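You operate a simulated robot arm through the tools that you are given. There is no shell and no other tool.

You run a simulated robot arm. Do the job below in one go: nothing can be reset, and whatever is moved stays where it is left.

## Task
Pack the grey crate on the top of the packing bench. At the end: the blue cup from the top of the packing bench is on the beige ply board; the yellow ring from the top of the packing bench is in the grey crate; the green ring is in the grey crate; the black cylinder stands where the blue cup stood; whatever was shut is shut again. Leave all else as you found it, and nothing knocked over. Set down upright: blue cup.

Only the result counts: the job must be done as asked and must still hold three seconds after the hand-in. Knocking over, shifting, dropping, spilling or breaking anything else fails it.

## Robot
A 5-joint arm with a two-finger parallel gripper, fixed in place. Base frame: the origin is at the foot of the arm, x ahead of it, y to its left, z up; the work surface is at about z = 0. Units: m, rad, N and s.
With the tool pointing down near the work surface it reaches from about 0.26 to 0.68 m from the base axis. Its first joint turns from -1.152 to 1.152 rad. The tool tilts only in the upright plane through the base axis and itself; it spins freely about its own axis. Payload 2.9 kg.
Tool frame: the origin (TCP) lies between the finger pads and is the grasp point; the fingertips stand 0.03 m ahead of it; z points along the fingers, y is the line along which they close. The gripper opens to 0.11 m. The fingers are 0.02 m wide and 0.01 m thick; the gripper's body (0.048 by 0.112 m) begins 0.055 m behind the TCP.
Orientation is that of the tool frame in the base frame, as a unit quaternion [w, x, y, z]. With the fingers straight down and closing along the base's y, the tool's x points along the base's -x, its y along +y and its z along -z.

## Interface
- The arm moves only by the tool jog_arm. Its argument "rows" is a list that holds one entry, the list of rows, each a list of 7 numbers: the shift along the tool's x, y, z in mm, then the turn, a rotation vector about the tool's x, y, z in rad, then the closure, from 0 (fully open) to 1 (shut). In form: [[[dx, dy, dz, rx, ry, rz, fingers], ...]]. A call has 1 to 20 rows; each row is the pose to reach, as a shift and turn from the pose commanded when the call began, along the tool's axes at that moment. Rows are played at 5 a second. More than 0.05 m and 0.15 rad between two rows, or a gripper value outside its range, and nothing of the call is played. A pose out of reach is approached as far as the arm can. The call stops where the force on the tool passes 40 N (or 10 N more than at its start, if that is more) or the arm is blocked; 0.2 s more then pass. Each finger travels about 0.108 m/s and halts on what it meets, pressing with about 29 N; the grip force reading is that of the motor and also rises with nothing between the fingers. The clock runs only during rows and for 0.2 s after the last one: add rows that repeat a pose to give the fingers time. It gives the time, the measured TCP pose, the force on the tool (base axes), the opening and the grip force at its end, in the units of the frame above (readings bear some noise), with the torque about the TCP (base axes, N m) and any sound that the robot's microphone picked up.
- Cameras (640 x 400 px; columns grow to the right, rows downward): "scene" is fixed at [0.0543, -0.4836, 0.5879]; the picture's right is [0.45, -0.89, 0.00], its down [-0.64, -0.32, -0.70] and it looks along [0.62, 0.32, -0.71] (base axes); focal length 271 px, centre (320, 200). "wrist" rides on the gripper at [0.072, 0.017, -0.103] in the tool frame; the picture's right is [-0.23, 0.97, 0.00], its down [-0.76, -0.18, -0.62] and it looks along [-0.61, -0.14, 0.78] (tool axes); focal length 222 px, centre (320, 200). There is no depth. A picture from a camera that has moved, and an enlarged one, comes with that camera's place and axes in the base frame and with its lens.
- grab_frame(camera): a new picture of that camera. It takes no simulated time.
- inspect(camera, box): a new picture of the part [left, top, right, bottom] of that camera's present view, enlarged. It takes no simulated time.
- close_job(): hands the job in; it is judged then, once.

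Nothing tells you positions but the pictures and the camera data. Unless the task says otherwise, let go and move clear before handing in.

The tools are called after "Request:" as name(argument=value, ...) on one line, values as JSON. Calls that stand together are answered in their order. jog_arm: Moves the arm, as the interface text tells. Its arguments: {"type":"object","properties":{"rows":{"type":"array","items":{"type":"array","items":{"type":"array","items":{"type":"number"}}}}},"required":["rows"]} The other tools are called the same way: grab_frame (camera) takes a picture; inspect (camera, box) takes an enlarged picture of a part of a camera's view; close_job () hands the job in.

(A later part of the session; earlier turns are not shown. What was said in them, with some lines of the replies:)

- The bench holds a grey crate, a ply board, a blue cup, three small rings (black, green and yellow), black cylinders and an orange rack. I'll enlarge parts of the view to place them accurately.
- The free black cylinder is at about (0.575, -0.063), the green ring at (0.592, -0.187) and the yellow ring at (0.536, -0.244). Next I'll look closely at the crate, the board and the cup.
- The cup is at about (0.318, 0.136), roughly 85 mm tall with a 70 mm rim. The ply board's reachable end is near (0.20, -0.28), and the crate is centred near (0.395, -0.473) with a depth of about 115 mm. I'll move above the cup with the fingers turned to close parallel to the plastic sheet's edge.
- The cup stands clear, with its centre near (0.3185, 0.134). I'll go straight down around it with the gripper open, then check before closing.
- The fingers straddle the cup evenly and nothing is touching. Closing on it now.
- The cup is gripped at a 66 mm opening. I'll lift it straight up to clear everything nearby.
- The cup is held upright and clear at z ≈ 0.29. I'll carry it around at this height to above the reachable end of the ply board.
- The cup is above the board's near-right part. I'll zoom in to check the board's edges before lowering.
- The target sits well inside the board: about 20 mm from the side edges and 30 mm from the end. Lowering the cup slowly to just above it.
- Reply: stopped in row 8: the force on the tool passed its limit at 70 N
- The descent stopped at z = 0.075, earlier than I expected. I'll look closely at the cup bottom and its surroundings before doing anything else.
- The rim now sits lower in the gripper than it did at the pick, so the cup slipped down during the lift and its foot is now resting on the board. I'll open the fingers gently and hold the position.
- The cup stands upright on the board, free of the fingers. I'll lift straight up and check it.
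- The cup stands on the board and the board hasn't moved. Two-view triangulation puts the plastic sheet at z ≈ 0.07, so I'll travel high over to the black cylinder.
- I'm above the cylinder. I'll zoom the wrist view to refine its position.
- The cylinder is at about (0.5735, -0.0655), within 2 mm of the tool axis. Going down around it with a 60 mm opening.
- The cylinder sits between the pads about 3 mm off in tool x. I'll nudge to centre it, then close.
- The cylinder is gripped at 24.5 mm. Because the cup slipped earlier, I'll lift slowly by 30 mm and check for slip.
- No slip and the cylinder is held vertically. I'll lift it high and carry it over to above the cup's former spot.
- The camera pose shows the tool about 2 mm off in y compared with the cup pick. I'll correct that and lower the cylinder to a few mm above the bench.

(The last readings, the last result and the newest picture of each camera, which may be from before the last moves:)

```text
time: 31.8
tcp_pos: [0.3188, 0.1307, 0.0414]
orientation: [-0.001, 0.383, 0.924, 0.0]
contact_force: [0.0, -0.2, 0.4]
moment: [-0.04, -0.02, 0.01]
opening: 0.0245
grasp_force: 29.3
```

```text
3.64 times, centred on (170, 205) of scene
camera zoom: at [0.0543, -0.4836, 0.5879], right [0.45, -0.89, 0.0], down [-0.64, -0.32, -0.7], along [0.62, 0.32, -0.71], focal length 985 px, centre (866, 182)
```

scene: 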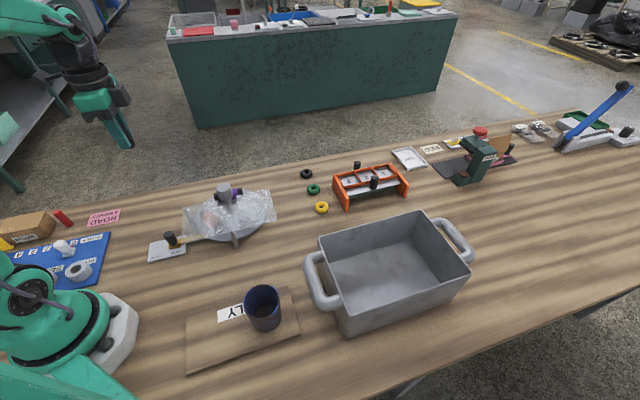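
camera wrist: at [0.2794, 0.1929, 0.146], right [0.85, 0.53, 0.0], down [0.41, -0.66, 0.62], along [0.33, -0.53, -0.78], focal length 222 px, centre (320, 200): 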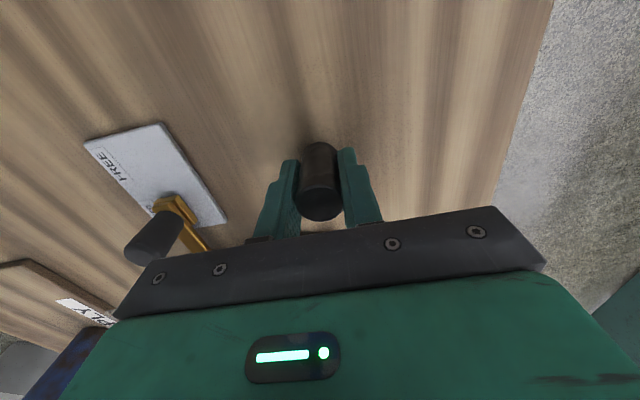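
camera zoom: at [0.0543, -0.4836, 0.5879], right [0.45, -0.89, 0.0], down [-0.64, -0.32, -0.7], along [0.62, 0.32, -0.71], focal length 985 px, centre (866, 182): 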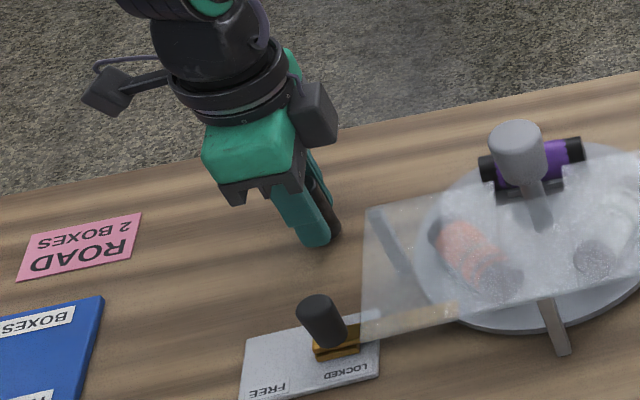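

It's hovering about 5 mm above the bench. I'll apply the final 2 mm correction and settle it down in 1 mm steps.

Request:
jog_arm(rows=[[[2, 0, 0.5, 0, 0, 0, 1], [2, 0, 1.5, 0, 0, 0, 1], [2, 0, 2.5, 0, 0, 0, 1], [2, 0, 3.3, 0, 0, 0, 1], [2, 0, 4, 0, 0, 0, 1], [2, 0, 4.6, 0, 0, 0, 1], [2, 0, 4.6, 0, 0, 0, 1]]])

Request:
inspect(camera="wrist", box=[240, 100, 400, 240])

```text
time: 33.4
tcp_pos: [0.3168, 0.1337, 0.0367]
orientation: [0.0, 0.384, 0.923, -0.001]
contact_force: [-1.5, 0.9, 12.1]
moment: [0.04, 0.08, 0.02]
opening: 0.0247
grasp_force: 29.4
```

```text
2.86 times, centred on (320, 170) of wrist
camera zoom: at [0.2778, 0.1951, 0.1416], right [0.85, 0.53, 0.0], down [0.41, -0.66, 0.62], along [0.33, -0.53, -0.78], focal length 635 px, centre (320, 286)
```

zoom: 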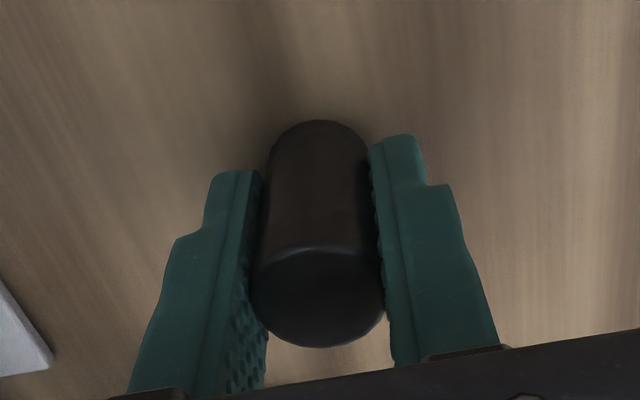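

There's contact with about 12 N, so the cylinder is standing on the bench at the cup's old spot. Releasing gently, then going up.

Request:
jog_arm(rows=[[[0, 0, -0.4, 0, 0, 0, 0.85], [0, 0, -0.4, 0, 0, 0, 0.77], [0, 0, -0.4, 0, 0, 0, 0.74], [0, 0, -0.4, 0, 0, 0, 0.7], [0, 0, -0.4, 0, 0, 0, 0.6], [0, 0, -0.4, 0, 0, 0, 0.5], [0, 0, -0.4, 0, 0, 0, 0.45], [0, 0, -0.4, 0, 0, 0, 0.45]]])

Request:
inspect(camera="wrist", box=[240, 100, 400, 240])

```text
time: 35.2
tcp_pos: [0.3174, 0.132, 0.0368]
orientation: [-0.001, 0.384, 0.923, -0.001]
contact_force: [-0.3, 0.2, 0.0]
moment: [0.02, 0.0, -0.05]
opening: 0.0606
grasp_force: 0.1
```

```text
2.86 times, centred on (320, 170) of wrist
camera zoom: at [0.2777, 0.1948, 0.1416], right [0.85, 0.53, 0.0], down [0.41, -0.66, 0.62], along [0.33, -0.53, -0.78], focal length 635 px, centre (320, 286)
```

zoom: 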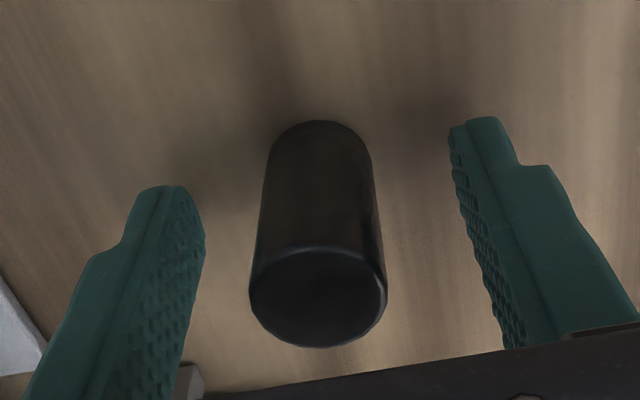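

The cylinder stands free. Lifting straight up, then I'll check the spot.

Request:
jog_arm(rows=[[[0, 0, -10, 0, 0, 0, 0.45], [0, 0, -35, 0, 0, 0, 0.45], [0, 0, -70, 0, 0, 0, 0.45], [0, 0, -110, 0, 0, 0, 0.45], [0, 0, -150, 0, 0, 0, 0.45], [0, 0, -190, 0, 0, 0, 0.45], [0, 0, -220, 0, 0, 0, 0.45], [0, 0, -230, 0, 0, 0, 0.45], [0, 0, -230, 0, 0, 0, 0.45]]])

Request:
grab_frame(camera="wrist")

Request:
inspect(camera="scene", box=[100, 150, 240, 260])

```text
time: 37.2
tcp_pos: [0.3155, 0.1322, 0.2662]
orientation: [-0.001, 0.384, 0.923, -0.001]
contact_force: [-0.6, -0.1, -0.5]
moment: [0.02, -0.01, -0.03]
opening: 0.0604
grasp_force: 0.0
```

```text
taken
camera wrist: at [0.2765, 0.1947, 0.3714], right [0.85, 0.53, 0.0], down [0.41, -0.66, 0.62], along [0.33, -0.53, -0.78], focal length 222 px, centre (320, 200)
```

wrist: 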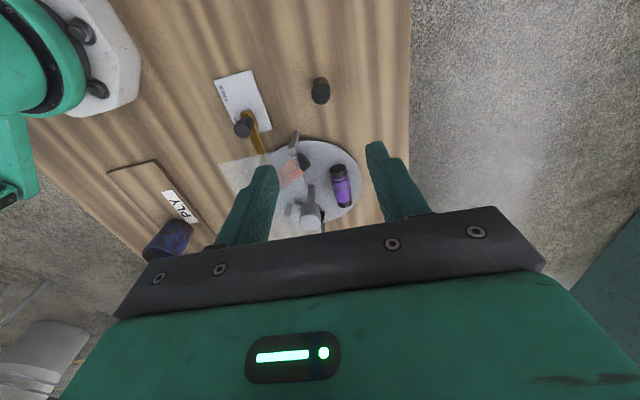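

```text
3.64 times, centred on (170, 205) of scene
camera zoom: at [0.0543, -0.4836, 0.5879], right [0.45, -0.89, 0.0], down [-0.64, -0.32, -0.7], along [0.62, 0.32, -0.71], focal length 985 px, centre (866, 182)
```

zoom: 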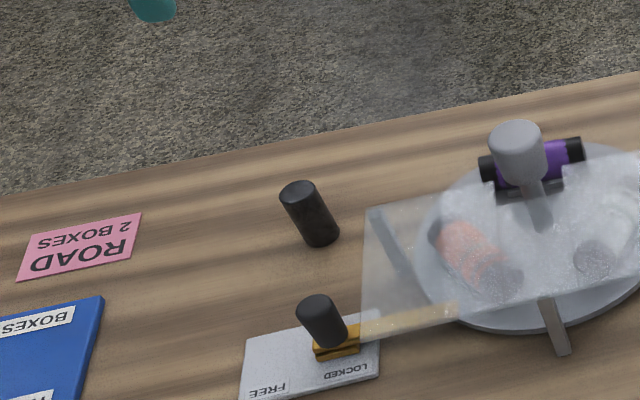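

The cylinder stands where the cup stood. Next I'll move above the green ring at (0.592, -0.187) and turn the tool 90° so the body lines up with the crate's long side.

Request:
jog_arm(rows=[[[-12.6, -0.9, 0.5, 0, 0, 0.0471, 0.45], [-42, -3.1, 1.6, 0, 0, 0.1571, 0.45], [-79.9, -5.9, 3, 0, 0, 0.2985, 0.45], [-117.7, -8.6, 4.5, 0, 0, 0.4398, 0.45], [-155.5, -11.4, 5.9, 0, 0, 0.5812, 0.45], [-193.4, -14.2, 7.4, 0, 0, 0.7226, 0.45], [-231.2, -16.9, 8.8, 0, 0, 0.8639, 0.45], [-269.1, -19.7, 10.2, 0, 0, 1.0053, 0.45], [-306.9, -22.5, 11.7, 0, 0, 1.1467, 0.45], [-344.7, -25.3, 13.1, 0, 0, 1.2881, 0.45], [-378.4, -27.7, 14.4, 0, 0, 1.4137, 0.45], [-403.6, -29.6, 15.4, 0, 0, 1.508, 0.45], [-420.4, -30.8, 16, 0, 0, 1.5708, 0.45], [-420.4, -30.8, 16, 0, 0, 1.5708, 0.45]]])

Request:
grab_frame(camera="wrist")

Request:
grab_frame(camera="scene")

```text
time: 40.2
tcp_pos: [0.5936, -0.1853, 0.2505]
orientation: [-0.001, 0.924, 0.383, -0.001]
contact_force: [0.9, -0.5, -1.1]
moment: [-0.01, -0.04, -0.02]
opening: 0.0604
grasp_force: 0.1
```

```text
taken
camera wrist: at [0.657, -0.1475, 0.3552], right [0.53, -0.85, 0.0], down [-0.66, -0.41, 0.62], along [-0.53, -0.33, -0.78], focal length 222 px, centre (320, 200)
```

wrist: 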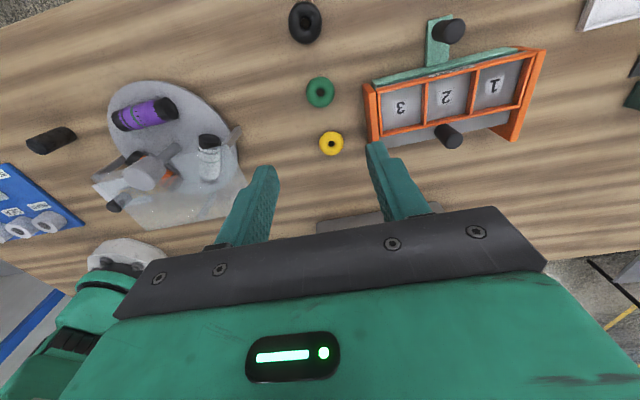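

```text
taken
```

scene: 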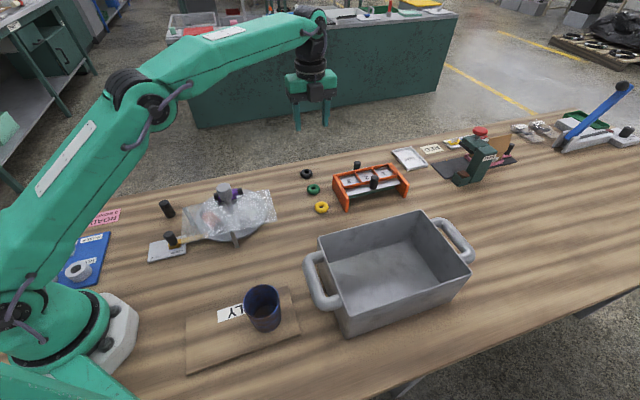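

Request:
inspect(camera="wrist", box=[240, 50, 400, 150])

```text
4.00 times, centred on (320, 100) of wrist
camera zoom: at [0.657, -0.1475, 0.3552], right [0.53, -0.85, 0.0], down [-0.66, -0.41, 0.62], along [-0.53, -0.33, -0.78], focal length 888 px, centre (320, 600)
```

zoom: 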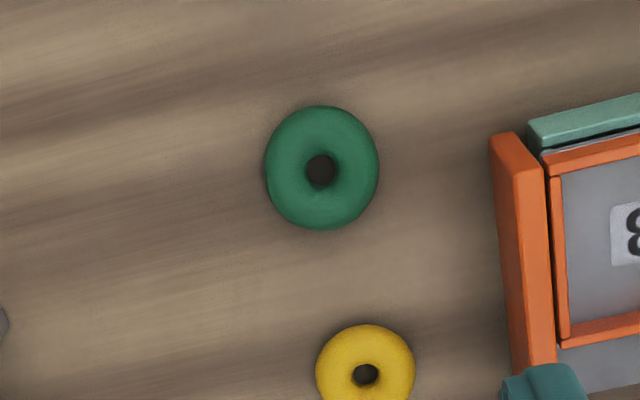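

The green ring is at about (0.592, -0.188), 3 mm from the tool axis, and the rack is clear of the fingers. Going down around it.

Request:
jog_arm(rows=[[[-3, 0, 35, 0, 0, 0, 0.45], [-3, 0, 75, 0, 0, 0, 0.45], [-3, 0, 110, 0, 0, 0, 0.45], [-3, 0, 140, 0, 0, 0, 0.45], [-3, 0, 165, 0, 0, 0, 0.45], [-3, 0, 185, 0, 0, 0, 0.45], [-3, 0, 200, 0, 0, 0, 0.45], [-3, 0, 209, 0, 0, 0, 0.45], [-3, 0, 214, 0, 0, 0, 0.45], [-3, 0, 216, 0, 0, 0, 0.45], [-3, 0, 216, 0, 0, 0, 0.45]]])

Request:
grab_frame(camera="wrist")

Request:
inspect(camera="scene", box=[240, 120, 400, 220])

```text
time: 42.6
tcp_pos: [0.5895, -0.1883, 0.0354]
orientation: [-0.001, 0.924, 0.382, -0.001]
contact_force: [-0.4, 0.0, 0.0]
moment: [0.01, -0.03, 0.0]
opening: 0.0605
grasp_force: 0.1
```

```text
taken
camera wrist: at [0.6527, -0.1509, 0.1394], right [0.53, -0.85, 0.0], down [-0.66, -0.41, 0.62], along [-0.53, -0.33, -0.78], focal length 222 px, centre (320, 200)
```

wrist: 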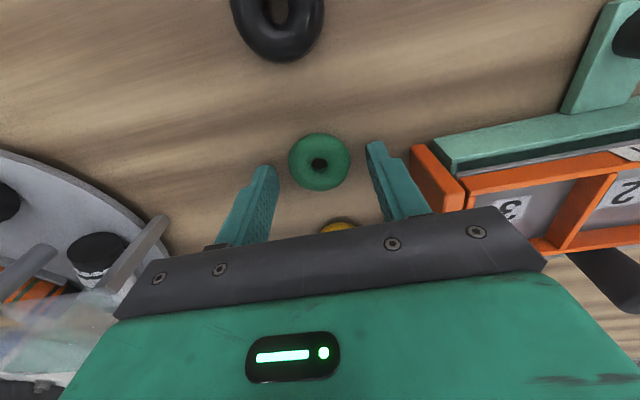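

```text
4.00 times, centred on (320, 170) of scene
camera zoom: at [0.0543, -0.4836, 0.5879], right [0.45, -0.89, 0.0], down [-0.64, -0.32, -0.7], along [0.62, 0.32, -0.71], focal length 1083 px, centre (320, 320)
```

zoom: 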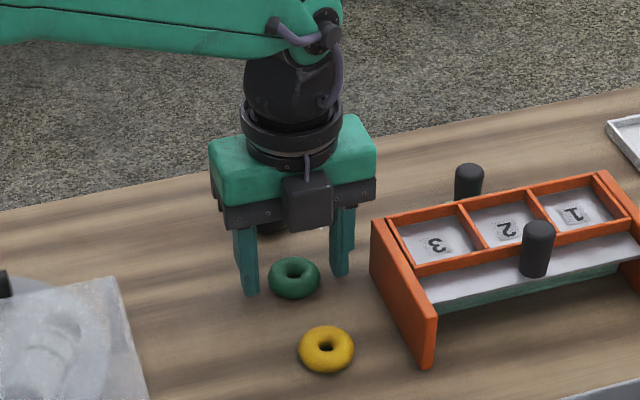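

The ring is centred between the fingers. I'll lower another 2 mm so the pads catch the ring's widest height, then close.

Request:
jog_arm(rows=[[[1, 0, 1, 0, 0, 0, 0.45], [1, 0, 2.2, 0, 0, 0, 0.45], [1, 0, 2.2, 0, 0, 0, 0.5], [1, 0, 2.2, 0, 0, 0, 0.56], [1, 0, 2.2, 0, 0, 0, 0.62], [1, 0, 2.2, 0, 0, 0, 0.8], [1, 0, 2.2, 0, 0, 0, 1], [1, 0, 2.2, 0, 0, 0, 1], [1, 0, 2.2, 0, 0, 0, 1]]])

Request:
grab_frame(camera="wrist")

Request:
inspect(camera="scene", box=[270, 160, 350, 220])

```text
time: 44.6
tcp_pos: [0.5904, -0.1873, 0.0333]
orientation: [-0.001, 0.925, 0.381, 0.001]
contact_force: [0.0, -0.1, -0.1]
moment: [0.01, -0.01, -0.01]
opening: 0.0408
grasp_force: 29.3
```

```text
taken
camera wrist: at [0.6532, -0.1503, 0.1374], right [0.53, -0.85, 0.0], down [-0.66, -0.41, 0.62], along [-0.53, -0.33, -0.78], focal length 222 px, centre (320, 200)
```

wrist: 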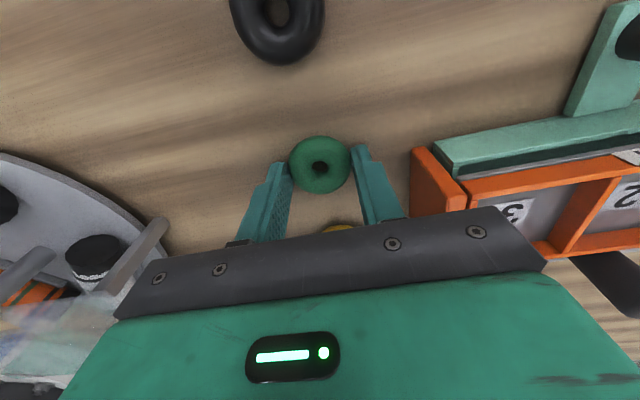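

```text
6.67 times, centred on (310, 190) of scene
camera zoom: at [0.0543, -0.4836, 0.5879], right [0.45, -0.89, 0.0], down [-0.64, -0.32, -0.7], along [0.62, 0.32, -0.71], focal length 1805 px, centre (387, 267)
```

zoom: 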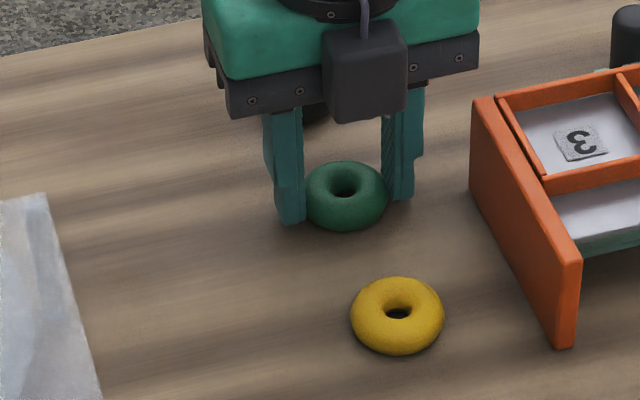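

The green ring is gripped at 40.8 mm. A slow test lift first.

Request:
jog_arm(rows=[[[0, 0, -1, 0, 0, 0, 1], [0, 0, -3, 0, 0, 0, 1], [0, 0, -6, 0, 0, 0, 1], [0, 0, -11, 0, 0, 0, 1], [0, 0, -17, 0, 0, 0, 1], [0, 0, -24, 0, 0, 0, 1], [0, 0, -29, 0, 0, 0, 1], [0, 0, -30, 0, 0, 0, 1], [0, 0, -30, 0, 0, 0, 1]]])

Request:
grab_frame(camera="wrist")

Request:
inspect(camera="scene", box=[270, 150, 350, 210])

```text
time: 46.6
tcp_pos: [0.5907, -0.1875, 0.063]
orientation: [0.0, 0.925, 0.381, 0.0]
contact_force: [-0.8, -0.1, -0.4]
moment: [-0.01, 0.0, 0.02]
opening: 0.0407
grasp_force: 29.1
```

```text
taken
camera wrist: at [0.654, -0.1494, 0.1674], right [0.53, -0.85, 0.0], down [-0.66, -0.41, 0.62], along [-0.53, -0.33, -0.78], focal length 222 px, centre (320, 200)
```

wrist: 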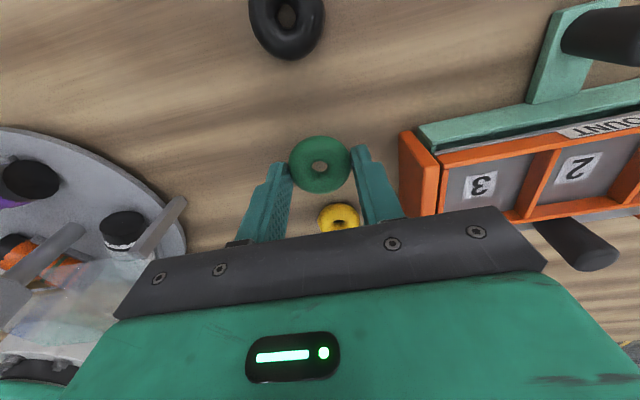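

```text
6.67 times, centred on (310, 180) of scene
camera zoom: at [0.0543, -0.4836, 0.5879], right [0.45, -0.89, 0.0], down [-0.64, -0.32, -0.7], along [0.62, 0.32, -0.71], focal length 1805 px, centre (387, 333)
```

zoom: 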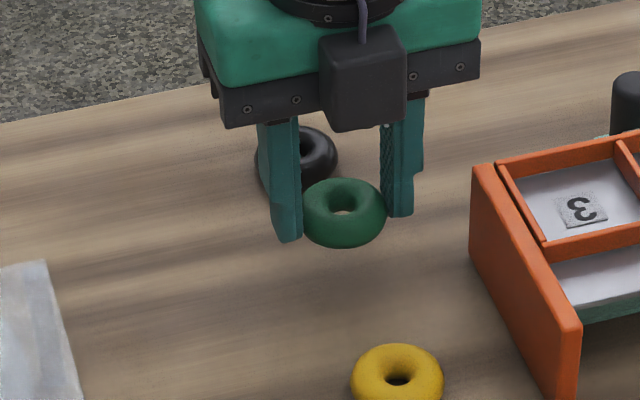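

The ring holds firmly. I'll lift it well above the rack and crate rim, then carry it over the crate.

Request:
jog_arm(rows=[[[0, 0, -10, 0, 0, 0, 1], [0, 0, -35, 0, 0, 0, 1], [0, 0, -70, 0, 0, 0, 1], [0, 0, -108, 0, 0, 0, 1], [0, 0, -145, 0, 0, 0, 1], [0, 0, -170, 0, 0, 0, 1], [-8, 2, -178, 0, 0, 0, 1], [-30, 8, -178, 0, 0, 0, 1], [-65, 18, -178, 0, 0, 0, 1], [-105, 29, -178, 0, 0, 0, 1], [-145, 40, -178, 0, 0, 0, 1], [-185, 51, -178, 0, 0, 0, 1], [-225, 62, -178, 0, 0, 0, 1], [-263, 72, -178, 0, 0, 0, 1], [-297, 81, -178, 0, 0, 0, 1], [-322, 88, -178, 0, 0, 0, 1], [-336, 92, -178, 0, 0, 0, 1], [-340, 93, -178, 0, 0, 0, 1], [-340, 93, -178, 0, 0, 0, 1]]])

Request:
grab_frame(camera="wrist")

Request:
grab_frame(camera="scene")

```text
time: 50.6
tcp_pos: [0.4163, -0.4921, 0.2393]
orientation: [0.0, 0.924, 0.382, 0.0]
contact_force: [0.1, -0.2, -0.3]
moment: [0.0, -0.01, 0.02]
opening: 0.041
grasp_force: 29.1
```

```text
taken
camera wrist: at [0.4785, -0.4557, 0.345], right [0.53, -0.85, 0.0], down [-0.66, -0.41, 0.62], along [-0.53, -0.33, -0.78], focal length 222 px, centre (320, 200)
```

wrist: 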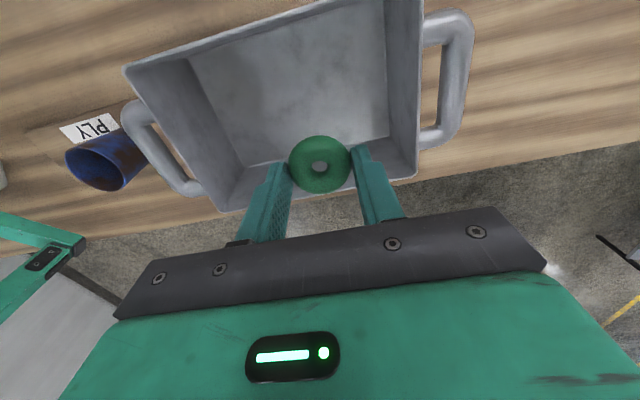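

```text
taken
```

scene: 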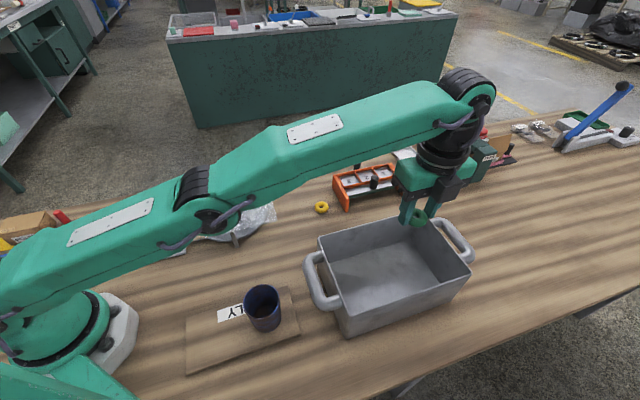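

Both views agree the crate centre is about (0.389, -0.4745) with the rim at z ≈ 0.12. The ring is about 33 mm along the long axis from centre, with at least 20 mm of wall clearance. Lowering slowly inside.

Request:
jog_arm(rows=[[[0, 0, 15, 0, 0, 0, 1], [0, 0, 45, 0, 0, 0, 1], [0, 0, 75, 0, 0, 0, 1], [0, 0, 100, 0, 0, 0, 1], [0, 0, 120, 0, 0, 0, 1], [0, 0, 138, 0, 0, 0, 1], [0, 0, 154, 0, 0, 0, 1], [0, 0, 168, 0, 0, 0, 1], [0, 0, 178, 0, 0, 0, 1], [0, 0, 184, 0, 0, 0, 1], [0, 0, 185, 0, 0, 0, 1], [0, 0, 185, 0, 0, 0, 1]]])

Request:
grab_frame(camera="wrist")

Request:
inspect(camera="scene", box=[290, 170, 490, 340])

```text
time: 53.2
tcp_pos: [0.4167, -0.4932, 0.0565]
orientation: [0.0, 0.924, 0.381, 0.0]
contact_force: [-0.2, -0.4, 0.3]
moment: [-0.04, -0.02, 0.01]
opening: 0.0412
grasp_force: 28.9
```

```text
taken
camera wrist: at [0.4787, -0.4555, 0.1608], right [0.53, -0.85, 0.0], down [-0.66, -0.41, 0.62], along [-0.53, -0.33, -0.78], focal length 222 px, centre (320, 200)
```

wrist: 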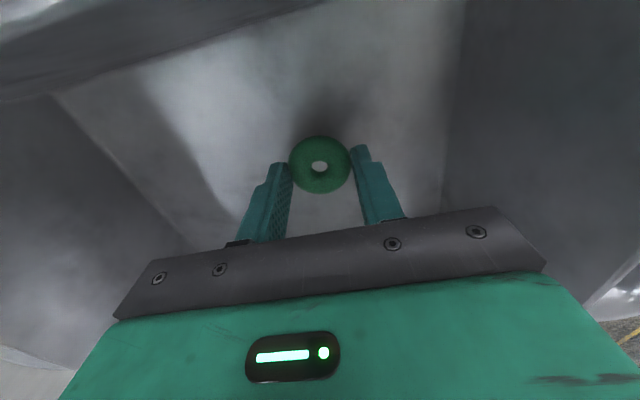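

```text
2.35 times, centred on (390, 255) of scene
camera zoom: at [0.0543, -0.4836, 0.5879], right [0.45, -0.89, 0.0], down [-0.64, -0.32, -0.7], along [0.62, 0.32, -0.71], focal length 637 px, centre (155, 71)
```

zoom: 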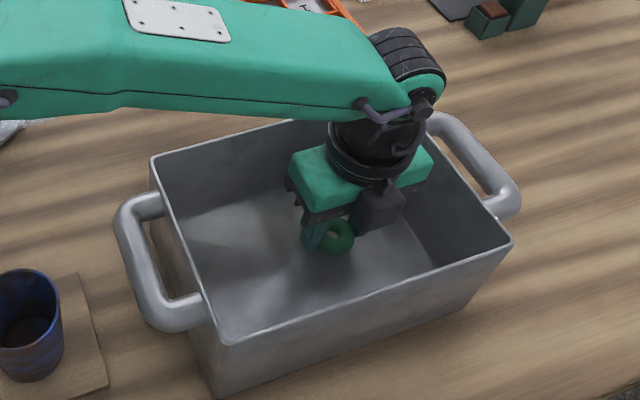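

All clear inside the crate. Lowering the last few millimetres toward the floor in small steps.

Request:
jog_arm(rows=[[[0, 0, 2, 0, 0, 0, 1], [0, 0, 4, 0, 0, 0, 1], [0, 0, 6, 0, 0, 0, 1], [0, 0, 8, 0, 0, 0, 1], [0, 0, 9.5, 0, 0, 0, 1], [0, 0, 11, 0, 0, 0, 1], [0, 0, 11, 0, 0, 0, 1]]])

Request:
grab_frame(camera="wrist")

```text
time: 54.8
tcp_pos: [0.4157, -0.4943, 0.0452]
orientation: [0.0, 0.924, 0.382, 0.0]
contact_force: [-0.4, 0.2, -1.0]
moment: [-0.01, 0.02, 0.02]
opening: 0.0408
grasp_force: 29.3
```

```text
taken
camera wrist: at [0.4788, -0.4553, 0.1502], right [0.53, -0.85, 0.0], down [-0.66, -0.41, 0.62], along [-0.53, -0.33, -0.78], focal length 222 px, centre (320, 200)
```

wrist: 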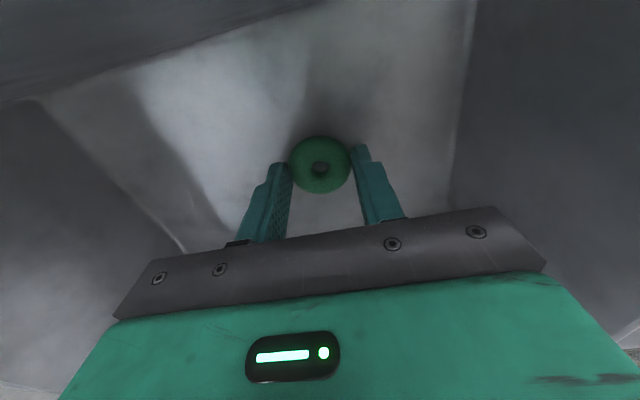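

No contact yet, so I'll continue in 1 mm steps.

Request:
jog_arm(rows=[[[0, 0, 1, 0, 0, 0, 1], [0, 0, 2, 0, 0, 0, 1], [0, 0, 3, 0, 0, 0, 1], [0, 0, 3, 0, 0, 0, 1]]])

```text
time: 55.8
tcp_pos: [0.4158, -0.4932, 0.0419]
orientation: [0.0, 0.924, 0.382, 0.0]
contact_force: [0.3, -0.1, -0.3]
moment: [0.02, 0.02, 0.0]
opening: 0.041
grasp_force: 29.5
```

Request:
jog_arm(rows=[[[0, 0, 1, 0, 0, 0, 1], [0, 0, 2, 0, 0, 0, 1], [0, 0, 3, 0, 0, 0, 1], [0, 0, 3, 0, 0, 0, 1]]])

```text
time: 56.8
tcp_pos: [0.4152, -0.4942, 0.0389]
orientation: [0.0, 0.924, 0.381, 0.0]
contact_force: [0.2, -0.3, -0.1]
moment: [0.01, 0.0, -0.01]
opening: 0.0409
grasp_force: 29.2
```

The ring is only a few millimetres above the floor now. Releasing it here.

Request:
jog_arm(rows=[[[0, 0, 1, 0, 0, 0, 0.8], [0, 0, 1.5, 0, 0, 0, 0.66], [0, 0, 1.5, 0, 0, 0, 0.62], [0, 0, 1.5, 0, 0, 0, 0.58], [0, 0, 1.5, 0, 0, 0, 0.5], [0, 0, 1.5, 0, 0, 0, 0.45], [0, 0, 1.5, 0, 0, 0, 0.45]]])

Request:
grab_frame(camera="wrist")

```text
time: 58.4
tcp_pos: [0.4145, -0.494, 0.0379]
orientation: [0.0, 0.924, 0.382, 0.0]
contact_force: [0.0, 0.9, 0.3]
moment: [-0.02, -0.01, 0.02]
opening: 0.0604
grasp_force: 0.0
```

```text
taken
camera wrist: at [0.4782, -0.4562, 0.1427], right [0.53, -0.85, 0.0], down [-0.66, -0.41, 0.62], along [-0.53, -0.33, -0.78], focal length 222 px, centre (320, 200)
```

wrist: 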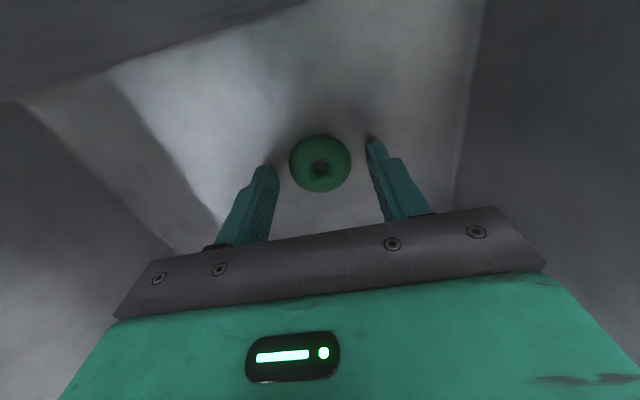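

The green ring rests flat on the crate floor. Lifting straight out and moving above the yellow ring.

Request:
jog_arm(rows=[[[0, 0, -10, 0, 0, 0, 0.45], [0, 0, -30, 0, 0, 0, 0.45], [0, 0, -60, 0, 0, 0, 0.45], [0, 0, -95, 0, 0, 0, 0.45], [0, 0, -135, 0, 0, 0, 0.45], [0, 0, -172, 0, 0, 0, 0.45], [0, 0, -195, 0, 0, 0, 0.45], [6, -2, -202, 0, 0, 0, 0.45], [25, -9, -202, 0, 0, 0, 0.45], [58, -20, -202, 0, 0, 0, 0.45], [98, -34, -202, 0, 0, 0, 0.45], [138, -48, -202, 0, 0, 0, 0.45], [178, -62, -202, 0, 0, 0, 0.45], [214, -75, -202, 0, 0, 0, 0.45], [242, -85, -202, 0, 0, 0, 0.45], [258, -90, -202, 0, 0, 0, 0.45], [262, -92, -202, 0, 0, 0, 0.45], [262, -92, -202, 0, 0, 0, 0.45]]])

Request:
grab_frame(camera="wrist")

Request:
grab_frame(camera="scene")

Request:
inspect(camera="wrist", box=[240, 50, 400, 150])

```text
time: 62.2
tcp_pos: [0.5365, -0.2422, 0.2382]
orientation: [0.0, 0.924, 0.382, 0.0]
contact_force: [-1.0, 0.3, 0.4]
moment: [0.01, 0.01, 0.0]
opening: 0.0603
grasp_force: 0.2
```

```text
taken
camera wrist: at [0.5993, -0.2047, 0.343], right [0.53, -0.85, 0.0], down [-0.66, -0.41, 0.62], along [-0.53, -0.33, -0.78], focal length 222 px, centre (320, 200)
```

wrist: 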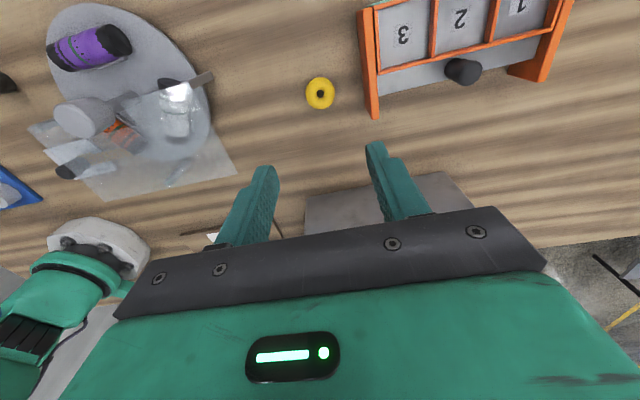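

```text
taken
```

scene: 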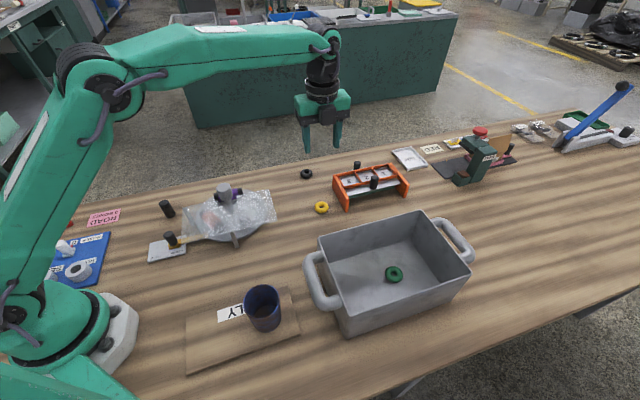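

```text
4.00 times, centred on (320, 100) of wrist
camera zoom: at [0.5993, -0.2047, 0.343], right [0.53, -0.85, 0.0], down [-0.66, -0.41, 0.62], along [-0.53, -0.33, -0.78], focal length 888 px, centre (320, 600)
```

zoom: 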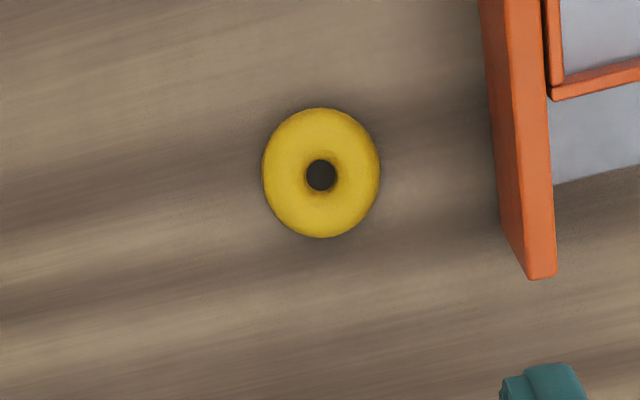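

The green ring is visible in the crate. The yellow ring is almost exactly under the tool, so I'll go down around it.

Request:
jog_arm(rows=[[[-1.5, 0, 35, 0, 0, 0, 0.45], [-1.5, 0, 75, 0, 0, 0, 0.45], [-1.5, 0, 108, 0, 0, 0, 0.45], [-1.5, 0, 135, 0, 0, 0, 0.45], [-1.5, 0, 158, 0, 0, 0, 0.45], [-1.5, 0, 177, 0, 0, 0, 0.45], [-1.5, 0, 191, 0, 0, 0, 0.45], [-1.5, 0, 199, 0, 0, 0, 0.45], [-1.5, 0, 203, 0, 0, 0, 0.45], [-1.5, 0, 205.5, 0, 0, 0, 0.45], [-1.5, 0, 205.5, 0, 0, 0, 0.45]]])

Request:
grab_frame(camera="wrist")

Request:
inspect(camera="scene", box=[270, 150, 390, 240])

```text
time: 64.6
tcp_pos: [0.5351, -0.2459, 0.0335]
orientation: [0.0, 0.924, 0.382, 0.0]
contact_force: [-0.4, -0.9, -0.1]
moment: [0.01, 0.01, 0.01]
opening: 0.0603
grasp_force: 0.1
```

```text
taken
camera wrist: at [0.5977, -0.2069, 0.1379], right [0.53, -0.85, 0.0], down [-0.66, -0.41, 0.62], along [-0.53, -0.33, -0.78], focal length 222 px, centre (320, 200)
```

wrist: 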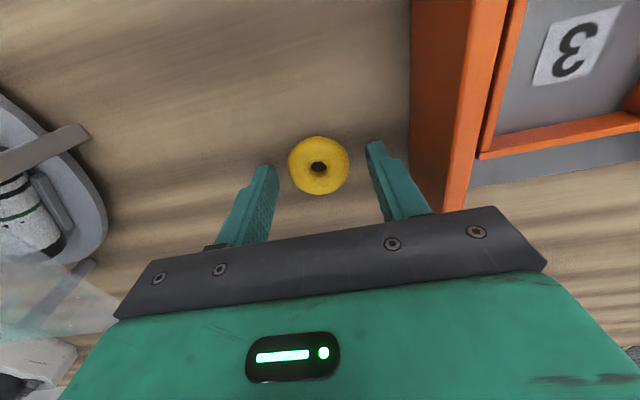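

```text
4.44 times, centred on (330, 195) of scene
camera zoom: at [0.0543, -0.4836, 0.5879], right [0.45, -0.89, 0.0], down [-0.64, -0.32, -0.7], along [0.62, 0.32, -0.71], focal length 1204 px, centre (276, 222)
```

zoom: 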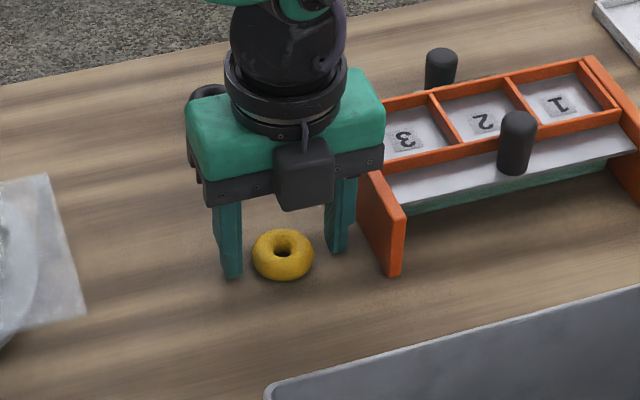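

The yellow ring is centred between the fingers. Closing, then a slow test lift.

Request:
jog_arm(rows=[[[0, 0, 0, 0, 0, 0, 0.5], [0, 0, 0, 0, 0, 0, 0.56], [0, 0, 0, 0, 0, 0, 0.62], [0, 0, 0, 0, 0, 0, 0.8], [0, 0, 0, 0, 0, 0, 1], [0, 0, 0, 0, 0, 0, 1], [0, 0, 0, 0, 0, 0, 1], [0, 0, -1, 0, 0, 0, 1], [0, 0, -3, 0, 0, 0, 1], [0, 0, -6, 0, 0, 0, 1], [0, 0, -11, 0, 0, 0, 1], [0, 0, -17, 0, 0, 0, 1], [0, 0, -24, 0, 0, 0, 1], [0, 0, -29, 0, 0, 0, 1], [0, 0, -30, 0, 0, 0, 1], [0, 0, -30, 0, 0, 0, 1]]])

Request:
grab_frame(camera="wrist")

Request:
inspect(camera="scene", box=[270, 150, 390, 240])

```text
time: 68.0
tcp_pos: [0.534, -0.2436, 0.0639]
orientation: [0.0, 0.924, 0.382, 0.001]
contact_force: [0.7, -1.0, -0.8]
moment: [-0.01, -0.01, -0.02]
opening: 0.041
grasp_force: 29.0
```

```text
taken
camera wrist: at [0.5973, -0.2067, 0.1689], right [0.53, -0.85, 0.0], down [-0.66, -0.41, 0.62], along [-0.53, -0.33, -0.78], focal length 222 px, centre (320, 200)
```

wrist: 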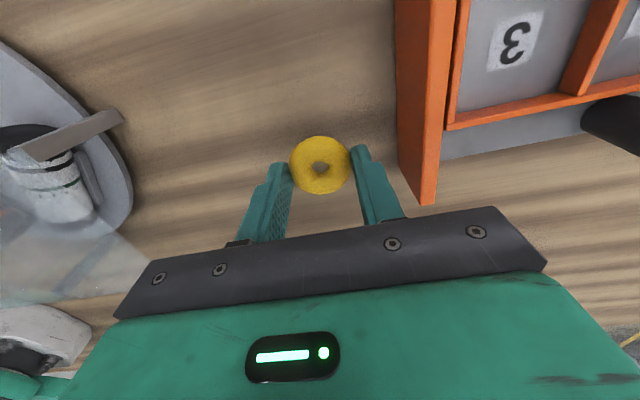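

```text
4.44 times, centred on (330, 195) of scene
camera zoom: at [0.0543, -0.4836, 0.5879], right [0.45, -0.89, 0.0], down [-0.64, -0.32, -0.7], along [0.62, 0.32, -0.71], focal length 1204 px, centre (276, 222)
```

zoom: 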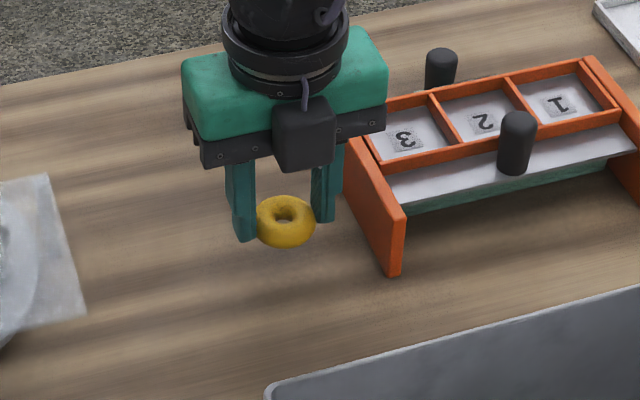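

The yellow ring is held. Lifting high and carrying it to the left half of the crate.

Request:
jog_arm(rows=[[[0, 0, -10, 0, 0, 0, 1], [0, 0, -35, 0, 0, 0, 1], [0, 0, -70, 0, 0, 0, 1], [0, 0, -108, 0, 0, 0, 1], [0, 0, -145, 0, 0, 0, 1], [0, 0, -170, 0, 0, 0, 1], [-8, 0.4, -177, 0, 0, 0, 1], [-28, 1.3, -177, 0, 0, 0, 1], [-60, 2.8, -177, 0, 0, 0, 1], [-98, 4.5, -177, 0, 0, 0, 1], [-138, 6.4, -177, 0, 0, 0, 1], [-178, 8.2, -177, 0, 0, 0, 1], [-213, 9.8, -177, 0, 0, 0, 1], [-240, 11, -177, 0, 0, 0, 1], [-256, 11.8, -177, 0, 0, 0, 1], [-260, 12, -177, 0, 0, 0, 1], [-260, 12, -177, 0, 0, 0, 1]]])

Request:
grab_frame(camera="wrist")

Request:
grab_frame(camera="scene")

```text
time: 71.6
tcp_pos: [0.3583, -0.4364, 0.2411]
orientation: [0.0, 0.924, 0.382, 0.0]
contact_force: [-0.6, -0.1, -0.3]
moment: [0.02, 0.02, -0.02]
opening: 0.0411
grasp_force: 29.3
```

```text
taken
camera wrist: at [0.422, -0.3984, 0.3459], right [0.53, -0.85, 0.0], down [-0.66, -0.41, 0.62], along [-0.53, -0.33, -0.78], focal length 222 px, centre (320, 200)
```

wrist: 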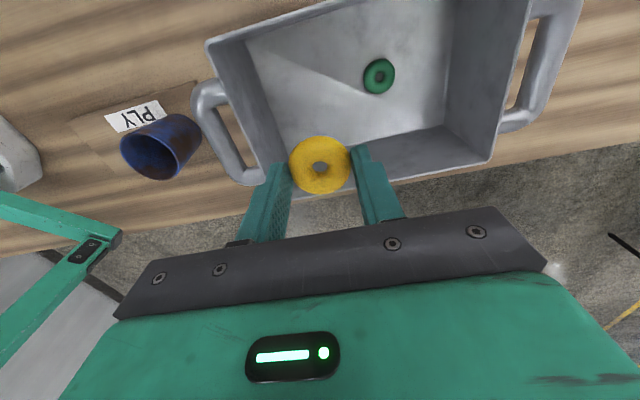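

```text
taken
```

scene: 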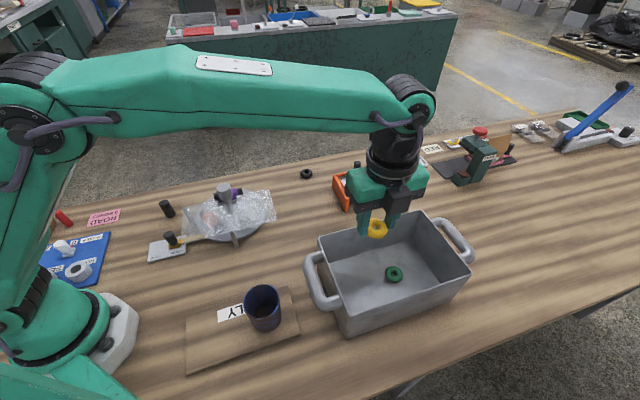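

The yellow ring is over the left half, about 85 mm from the green ring, with room on all sides. Lowering it as before.

Request:
jog_arm(rows=[[[0, 0, 15, 0, 0, 0, 1], [0, 0, 45, 0, 0, 0, 1], [0, 0, 75, 0, 0, 0, 1], [0, 0, 100, 0, 0, 0, 1], [0, 0, 120, 0, 0, 0, 1], [0, 0, 138, 0, 0, 0, 1], [0, 0, 154, 0, 0, 0, 1], [0, 0, 168, 0, 0, 0, 1], [0, 0, 178, 0, 0, 0, 1], [0, 0, 185, 0, 0, 0, 1], [0, 0, 187, 0, 0, 0, 1], [0, 0, 187, 0, 0, 0, 1]]])

Request:
grab_frame(camera="wrist")

Request:
inspect(camera="scene", box=[290, 170, 490, 340])

```text
time: 74.2
tcp_pos: [0.3598, -0.4365, 0.0549]
orientation: [0.0, 0.924, 0.382, 0.001]
contact_force: [0.3, 0.8, -0.8]
moment: [0.02, 0.01, 0.0]
opening: 0.0409
grasp_force: 29.1
```

```text
taken
camera wrist: at [0.4225, -0.3988, 0.1591], right [0.53, -0.85, 0.0], down [-0.66, -0.41, 0.62], along [-0.53, -0.33, -0.78], focal length 222 px, centre (320, 200)
```

wrist: 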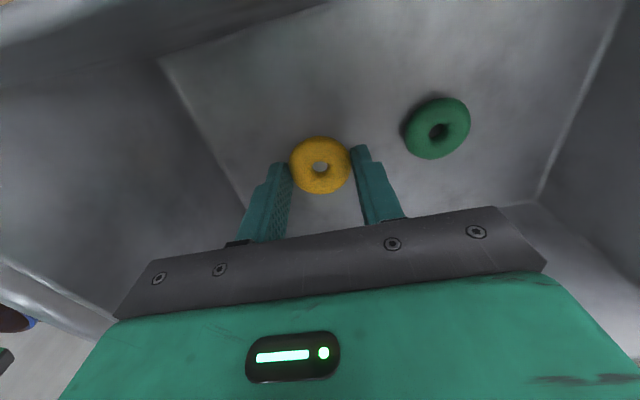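

```text
2.35 times, centred on (390, 255) of scene
camera zoom: at [0.0543, -0.4836, 0.5879], right [0.45, -0.89, 0.0], down [-0.64, -0.32, -0.7], along [0.62, 0.32, -0.71], focal length 637 px, centre (155, 71)
```

zoom: 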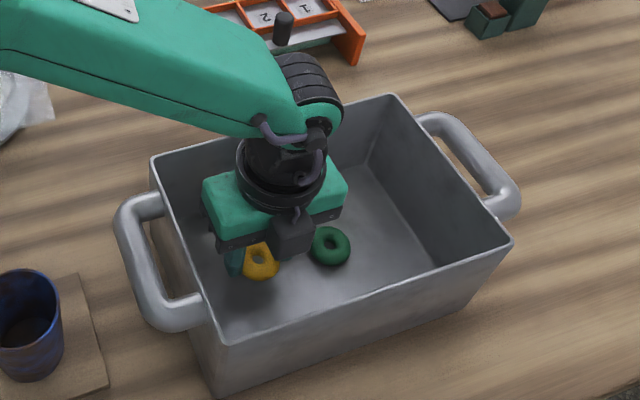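

It's clear of the walls and of the green ring. Lowering the last 16 mm slowly, then releasing.

Request:
jog_arm(rows=[[[0, 0, 2, 0, 0, 0, 1], [0, 0, 4, 0, 0, 0, 1], [0, 0, 6, 0, 0, 0, 1], [0, 0, 8, 0, 0, 0, 1], [0, 0, 10, 0, 0, 0, 1], [0, 0, 12, 0, 0, 0, 1], [0, 0, 13.5, 0, 0, 0, 1], [0, 0, 15, 0, 0, 0, 1], [0, 0, 16, 0, 0, 0, 1], [0, 0, 16, 0, 0, 0, 1]]])

Request:
grab_frame(camera="wrist")

```text
time: 76.4
tcp_pos: [0.3581, -0.4367, 0.0396]
orientation: [0.0, 0.924, 0.382, 0.0]
contact_force: [-0.6, -0.7, -1.1]
moment: [0.03, -0.02, -0.01]
opening: 0.0408
grasp_force: 29.1
```

```text
taken
camera wrist: at [0.422, -0.3988, 0.1432], right [0.53, -0.85, 0.0], down [-0.66, -0.41, 0.62], along [-0.53, -0.33, -0.78], focal length 222 px, centre (320, 200)
```

wrist: 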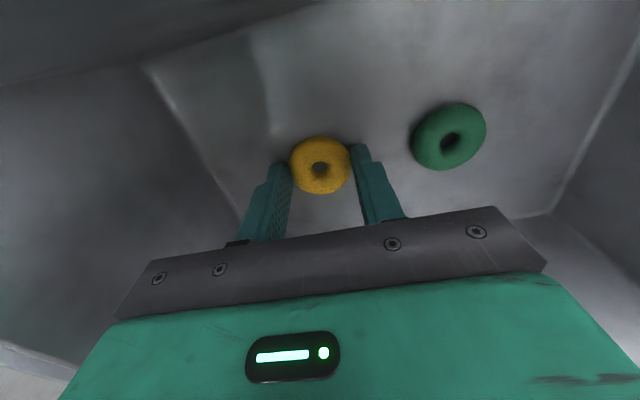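

Request:
jog_arm(rows=[[[0, 0, 1, 0, 0, 0, 0.8], [0, 0, 1.3, 0, 0, 0, 0.66], [0, 0, 1.3, 0, 0, 0, 0.62], [0, 0, 1.3, 0, 0, 0, 0.58], [0, 0, 1.3, 0, 0, 0, 0.52], [0, 0, 1.3, 0, 0, 0, 0.47], [0, 0, 1.3, 0, 0, 0, 0.47]]])

Request:
grab_frame(camera="wrist")

```text
time: 78.0
tcp_pos: [0.3588, -0.4369, 0.038]
orientation: [0.0, 0.924, 0.382, 0.001]
contact_force: [0.9, 0.4, -0.5]
moment: [0.0, 0.03, -0.02]
opening: 0.0584
grasp_force: 0.1
```

```text
taken
camera wrist: at [0.4219, -0.3991, 0.1419], right [0.53, -0.85, 0.0], down [-0.66, -0.41, 0.62], along [-0.53, -0.33, -0.78], focal length 222 px, centre (320, 200)
```

wrist: 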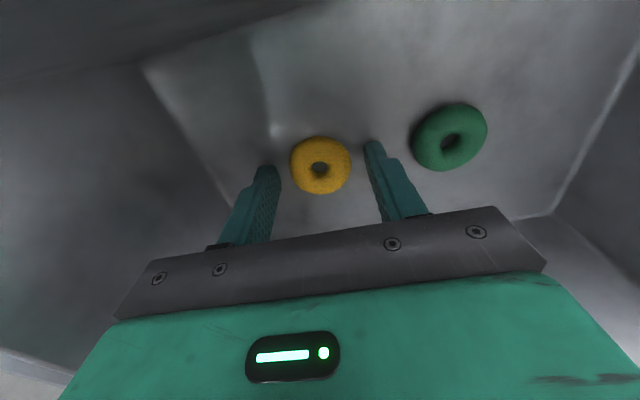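

Both rings are on the crate floor. Lifting straight out and backing off to check everything.

Request:
jog_arm(rows=[[[0, 0, -10, 0, 0, 0, 0.47], [0, 0, -30, 0, 0, 0, 0.47], [0, 0, -60, 0, 0, 0, 0.47], [0, 0, -95, 0, 0, 0, 0.47], [0, 0, -135, 0, 0, 0, 0.47], [0, 0, -175, 0, 0, 0, 0.47], [0, 0, -215, 0, 0, 0, 0.47], [0, 0, -250, 0, 0, 0, 0.47], [0, 0, -270, 0, 0, 0, 0.47], [30, -20, -275, 0, 0, 0, 0.47], [65, -45, -275, 0, 0, 0, 0.47], [105, -70, -275, 0, 0, 0, 0.47], [145, -95, -275, 0, 0, 0, 0.47], [185, -115, -275, 0, 0, 0, 0.47], [215, -130, -275, 0, 0, 0, 0.47], [235, -140, -275, 0, 0, 0, 0.47], [240, -142, -275, 0, 0, 0, 0.47], [240, -142, -275, 0, 0, 0, 0.47]]])

Request:
grab_frame(camera="scene")

Request:
grab_frame(camera="wrist")

Request:
inspect(camera="scene", box=[120, 150, 320, 275])

Request:
inspect(camera="scene", box=[170, 240, 370, 380])

Request:
inspect(camera="scene", box=[290, 200, 482, 350])

```text
time: 81.8
tcp_pos: [0.43, -0.1665, 0.3143]
orientation: [0.0, 0.924, 0.382, 0.0]
contact_force: [0.0, -0.6, -0.7]
moment: [-0.05, -0.01, 0.02]
opening: 0.0582
grasp_force: 0.0
```

```text
taken
```

scene: 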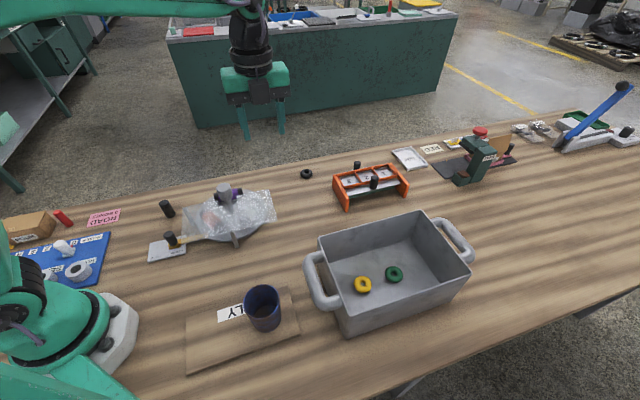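

```text
taken
camera wrist: at [0.4926, -0.1285, 0.418], right [0.53, -0.85, 0.0], down [-0.66, -0.41, 0.62], along [-0.53, -0.33, -0.78], focal length 222 px, centre (320, 200)
```

wrist: 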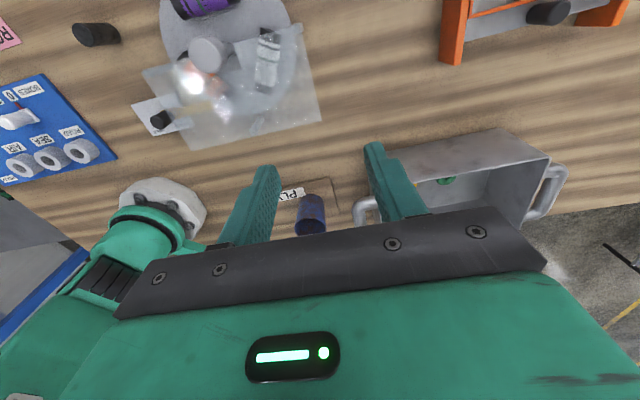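

```text
3.20 times, centred on (220, 212) of scene
camera zoom: at [0.0543, -0.4836, 0.5879], right [0.45, -0.89, 0.0], down [-0.64, -0.32, -0.7], along [0.62, 0.32, -0.71], focal length 866 px, centre (640, 160)
```

zoom: 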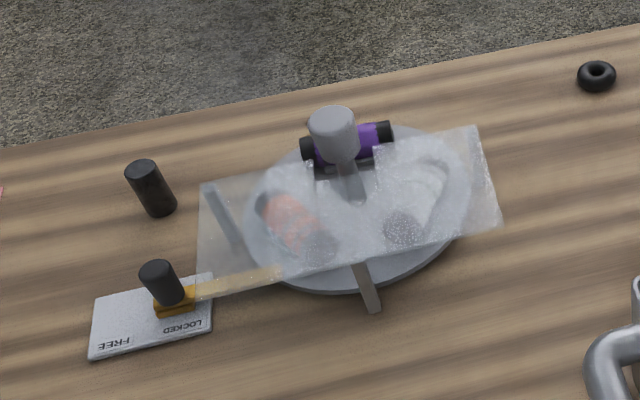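

```text
2.86 times, centred on (270, 310) of scene
camera zoom: at [0.0543, -0.4836, 0.5879], right [0.45, -0.89, 0.0], down [-0.64, -0.32, -0.7], along [0.62, 0.32, -0.71], focal length 774 px, centre (463, -114)
```

zoom: 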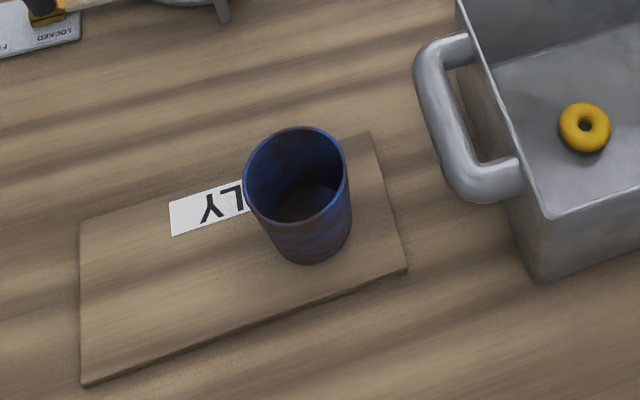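

```text
2.67 times, centred on (386, 275) of scene
camera zoom: at [0.0543, -0.4836, 0.5879], right [0.45, -0.89, 0.0], down [-0.64, -0.32, -0.7], along [0.62, 0.32, -0.71], focal length 722 px, centre (144, 0)
```

zoom: 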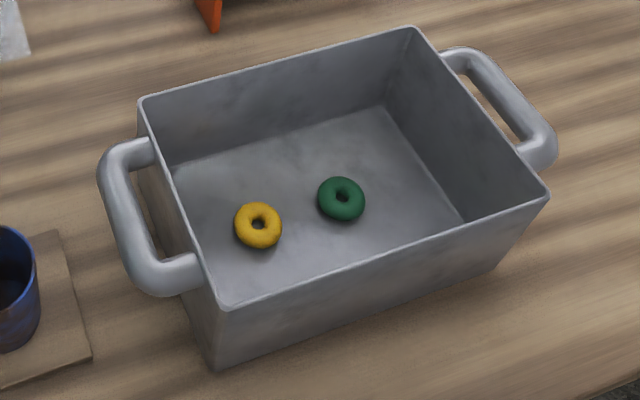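

Everything checks out. The cup stands upright on the ply board, the black cylinder stands in the cup's old place, and both rings lie in the crate. The crate, board, turntable, rack and black ring haven't moved, nothing had to be opened, and the gripper is empty and clear. Handing in.

Request:
close_job()

```text
The job is handed in.
```

The crate is packed and the job is handed in; I haven't seen the verdict.

- **Blue cup:** it stands upright on the beige ply board, about 20 mm in from the sides and 30 mm in from the end. It slipped down in the gripper during the lift and landed harder than planned (the arm stopped at 70 N). It stayed upright and the board did not move.
- **Black cylinder:** it stands where the cup stood, within a few millimetres.
- **Yellow and green rings:** both lie flat on the floor of the grey crate, well apart from each other.
- **Everything else:** in the last pictures the crate, board, turntable, rack and black ring are where they were, and nothing is knocked over. I did not open anything, so nothing needed shutting.

The gripper is empty and clear of the bench.
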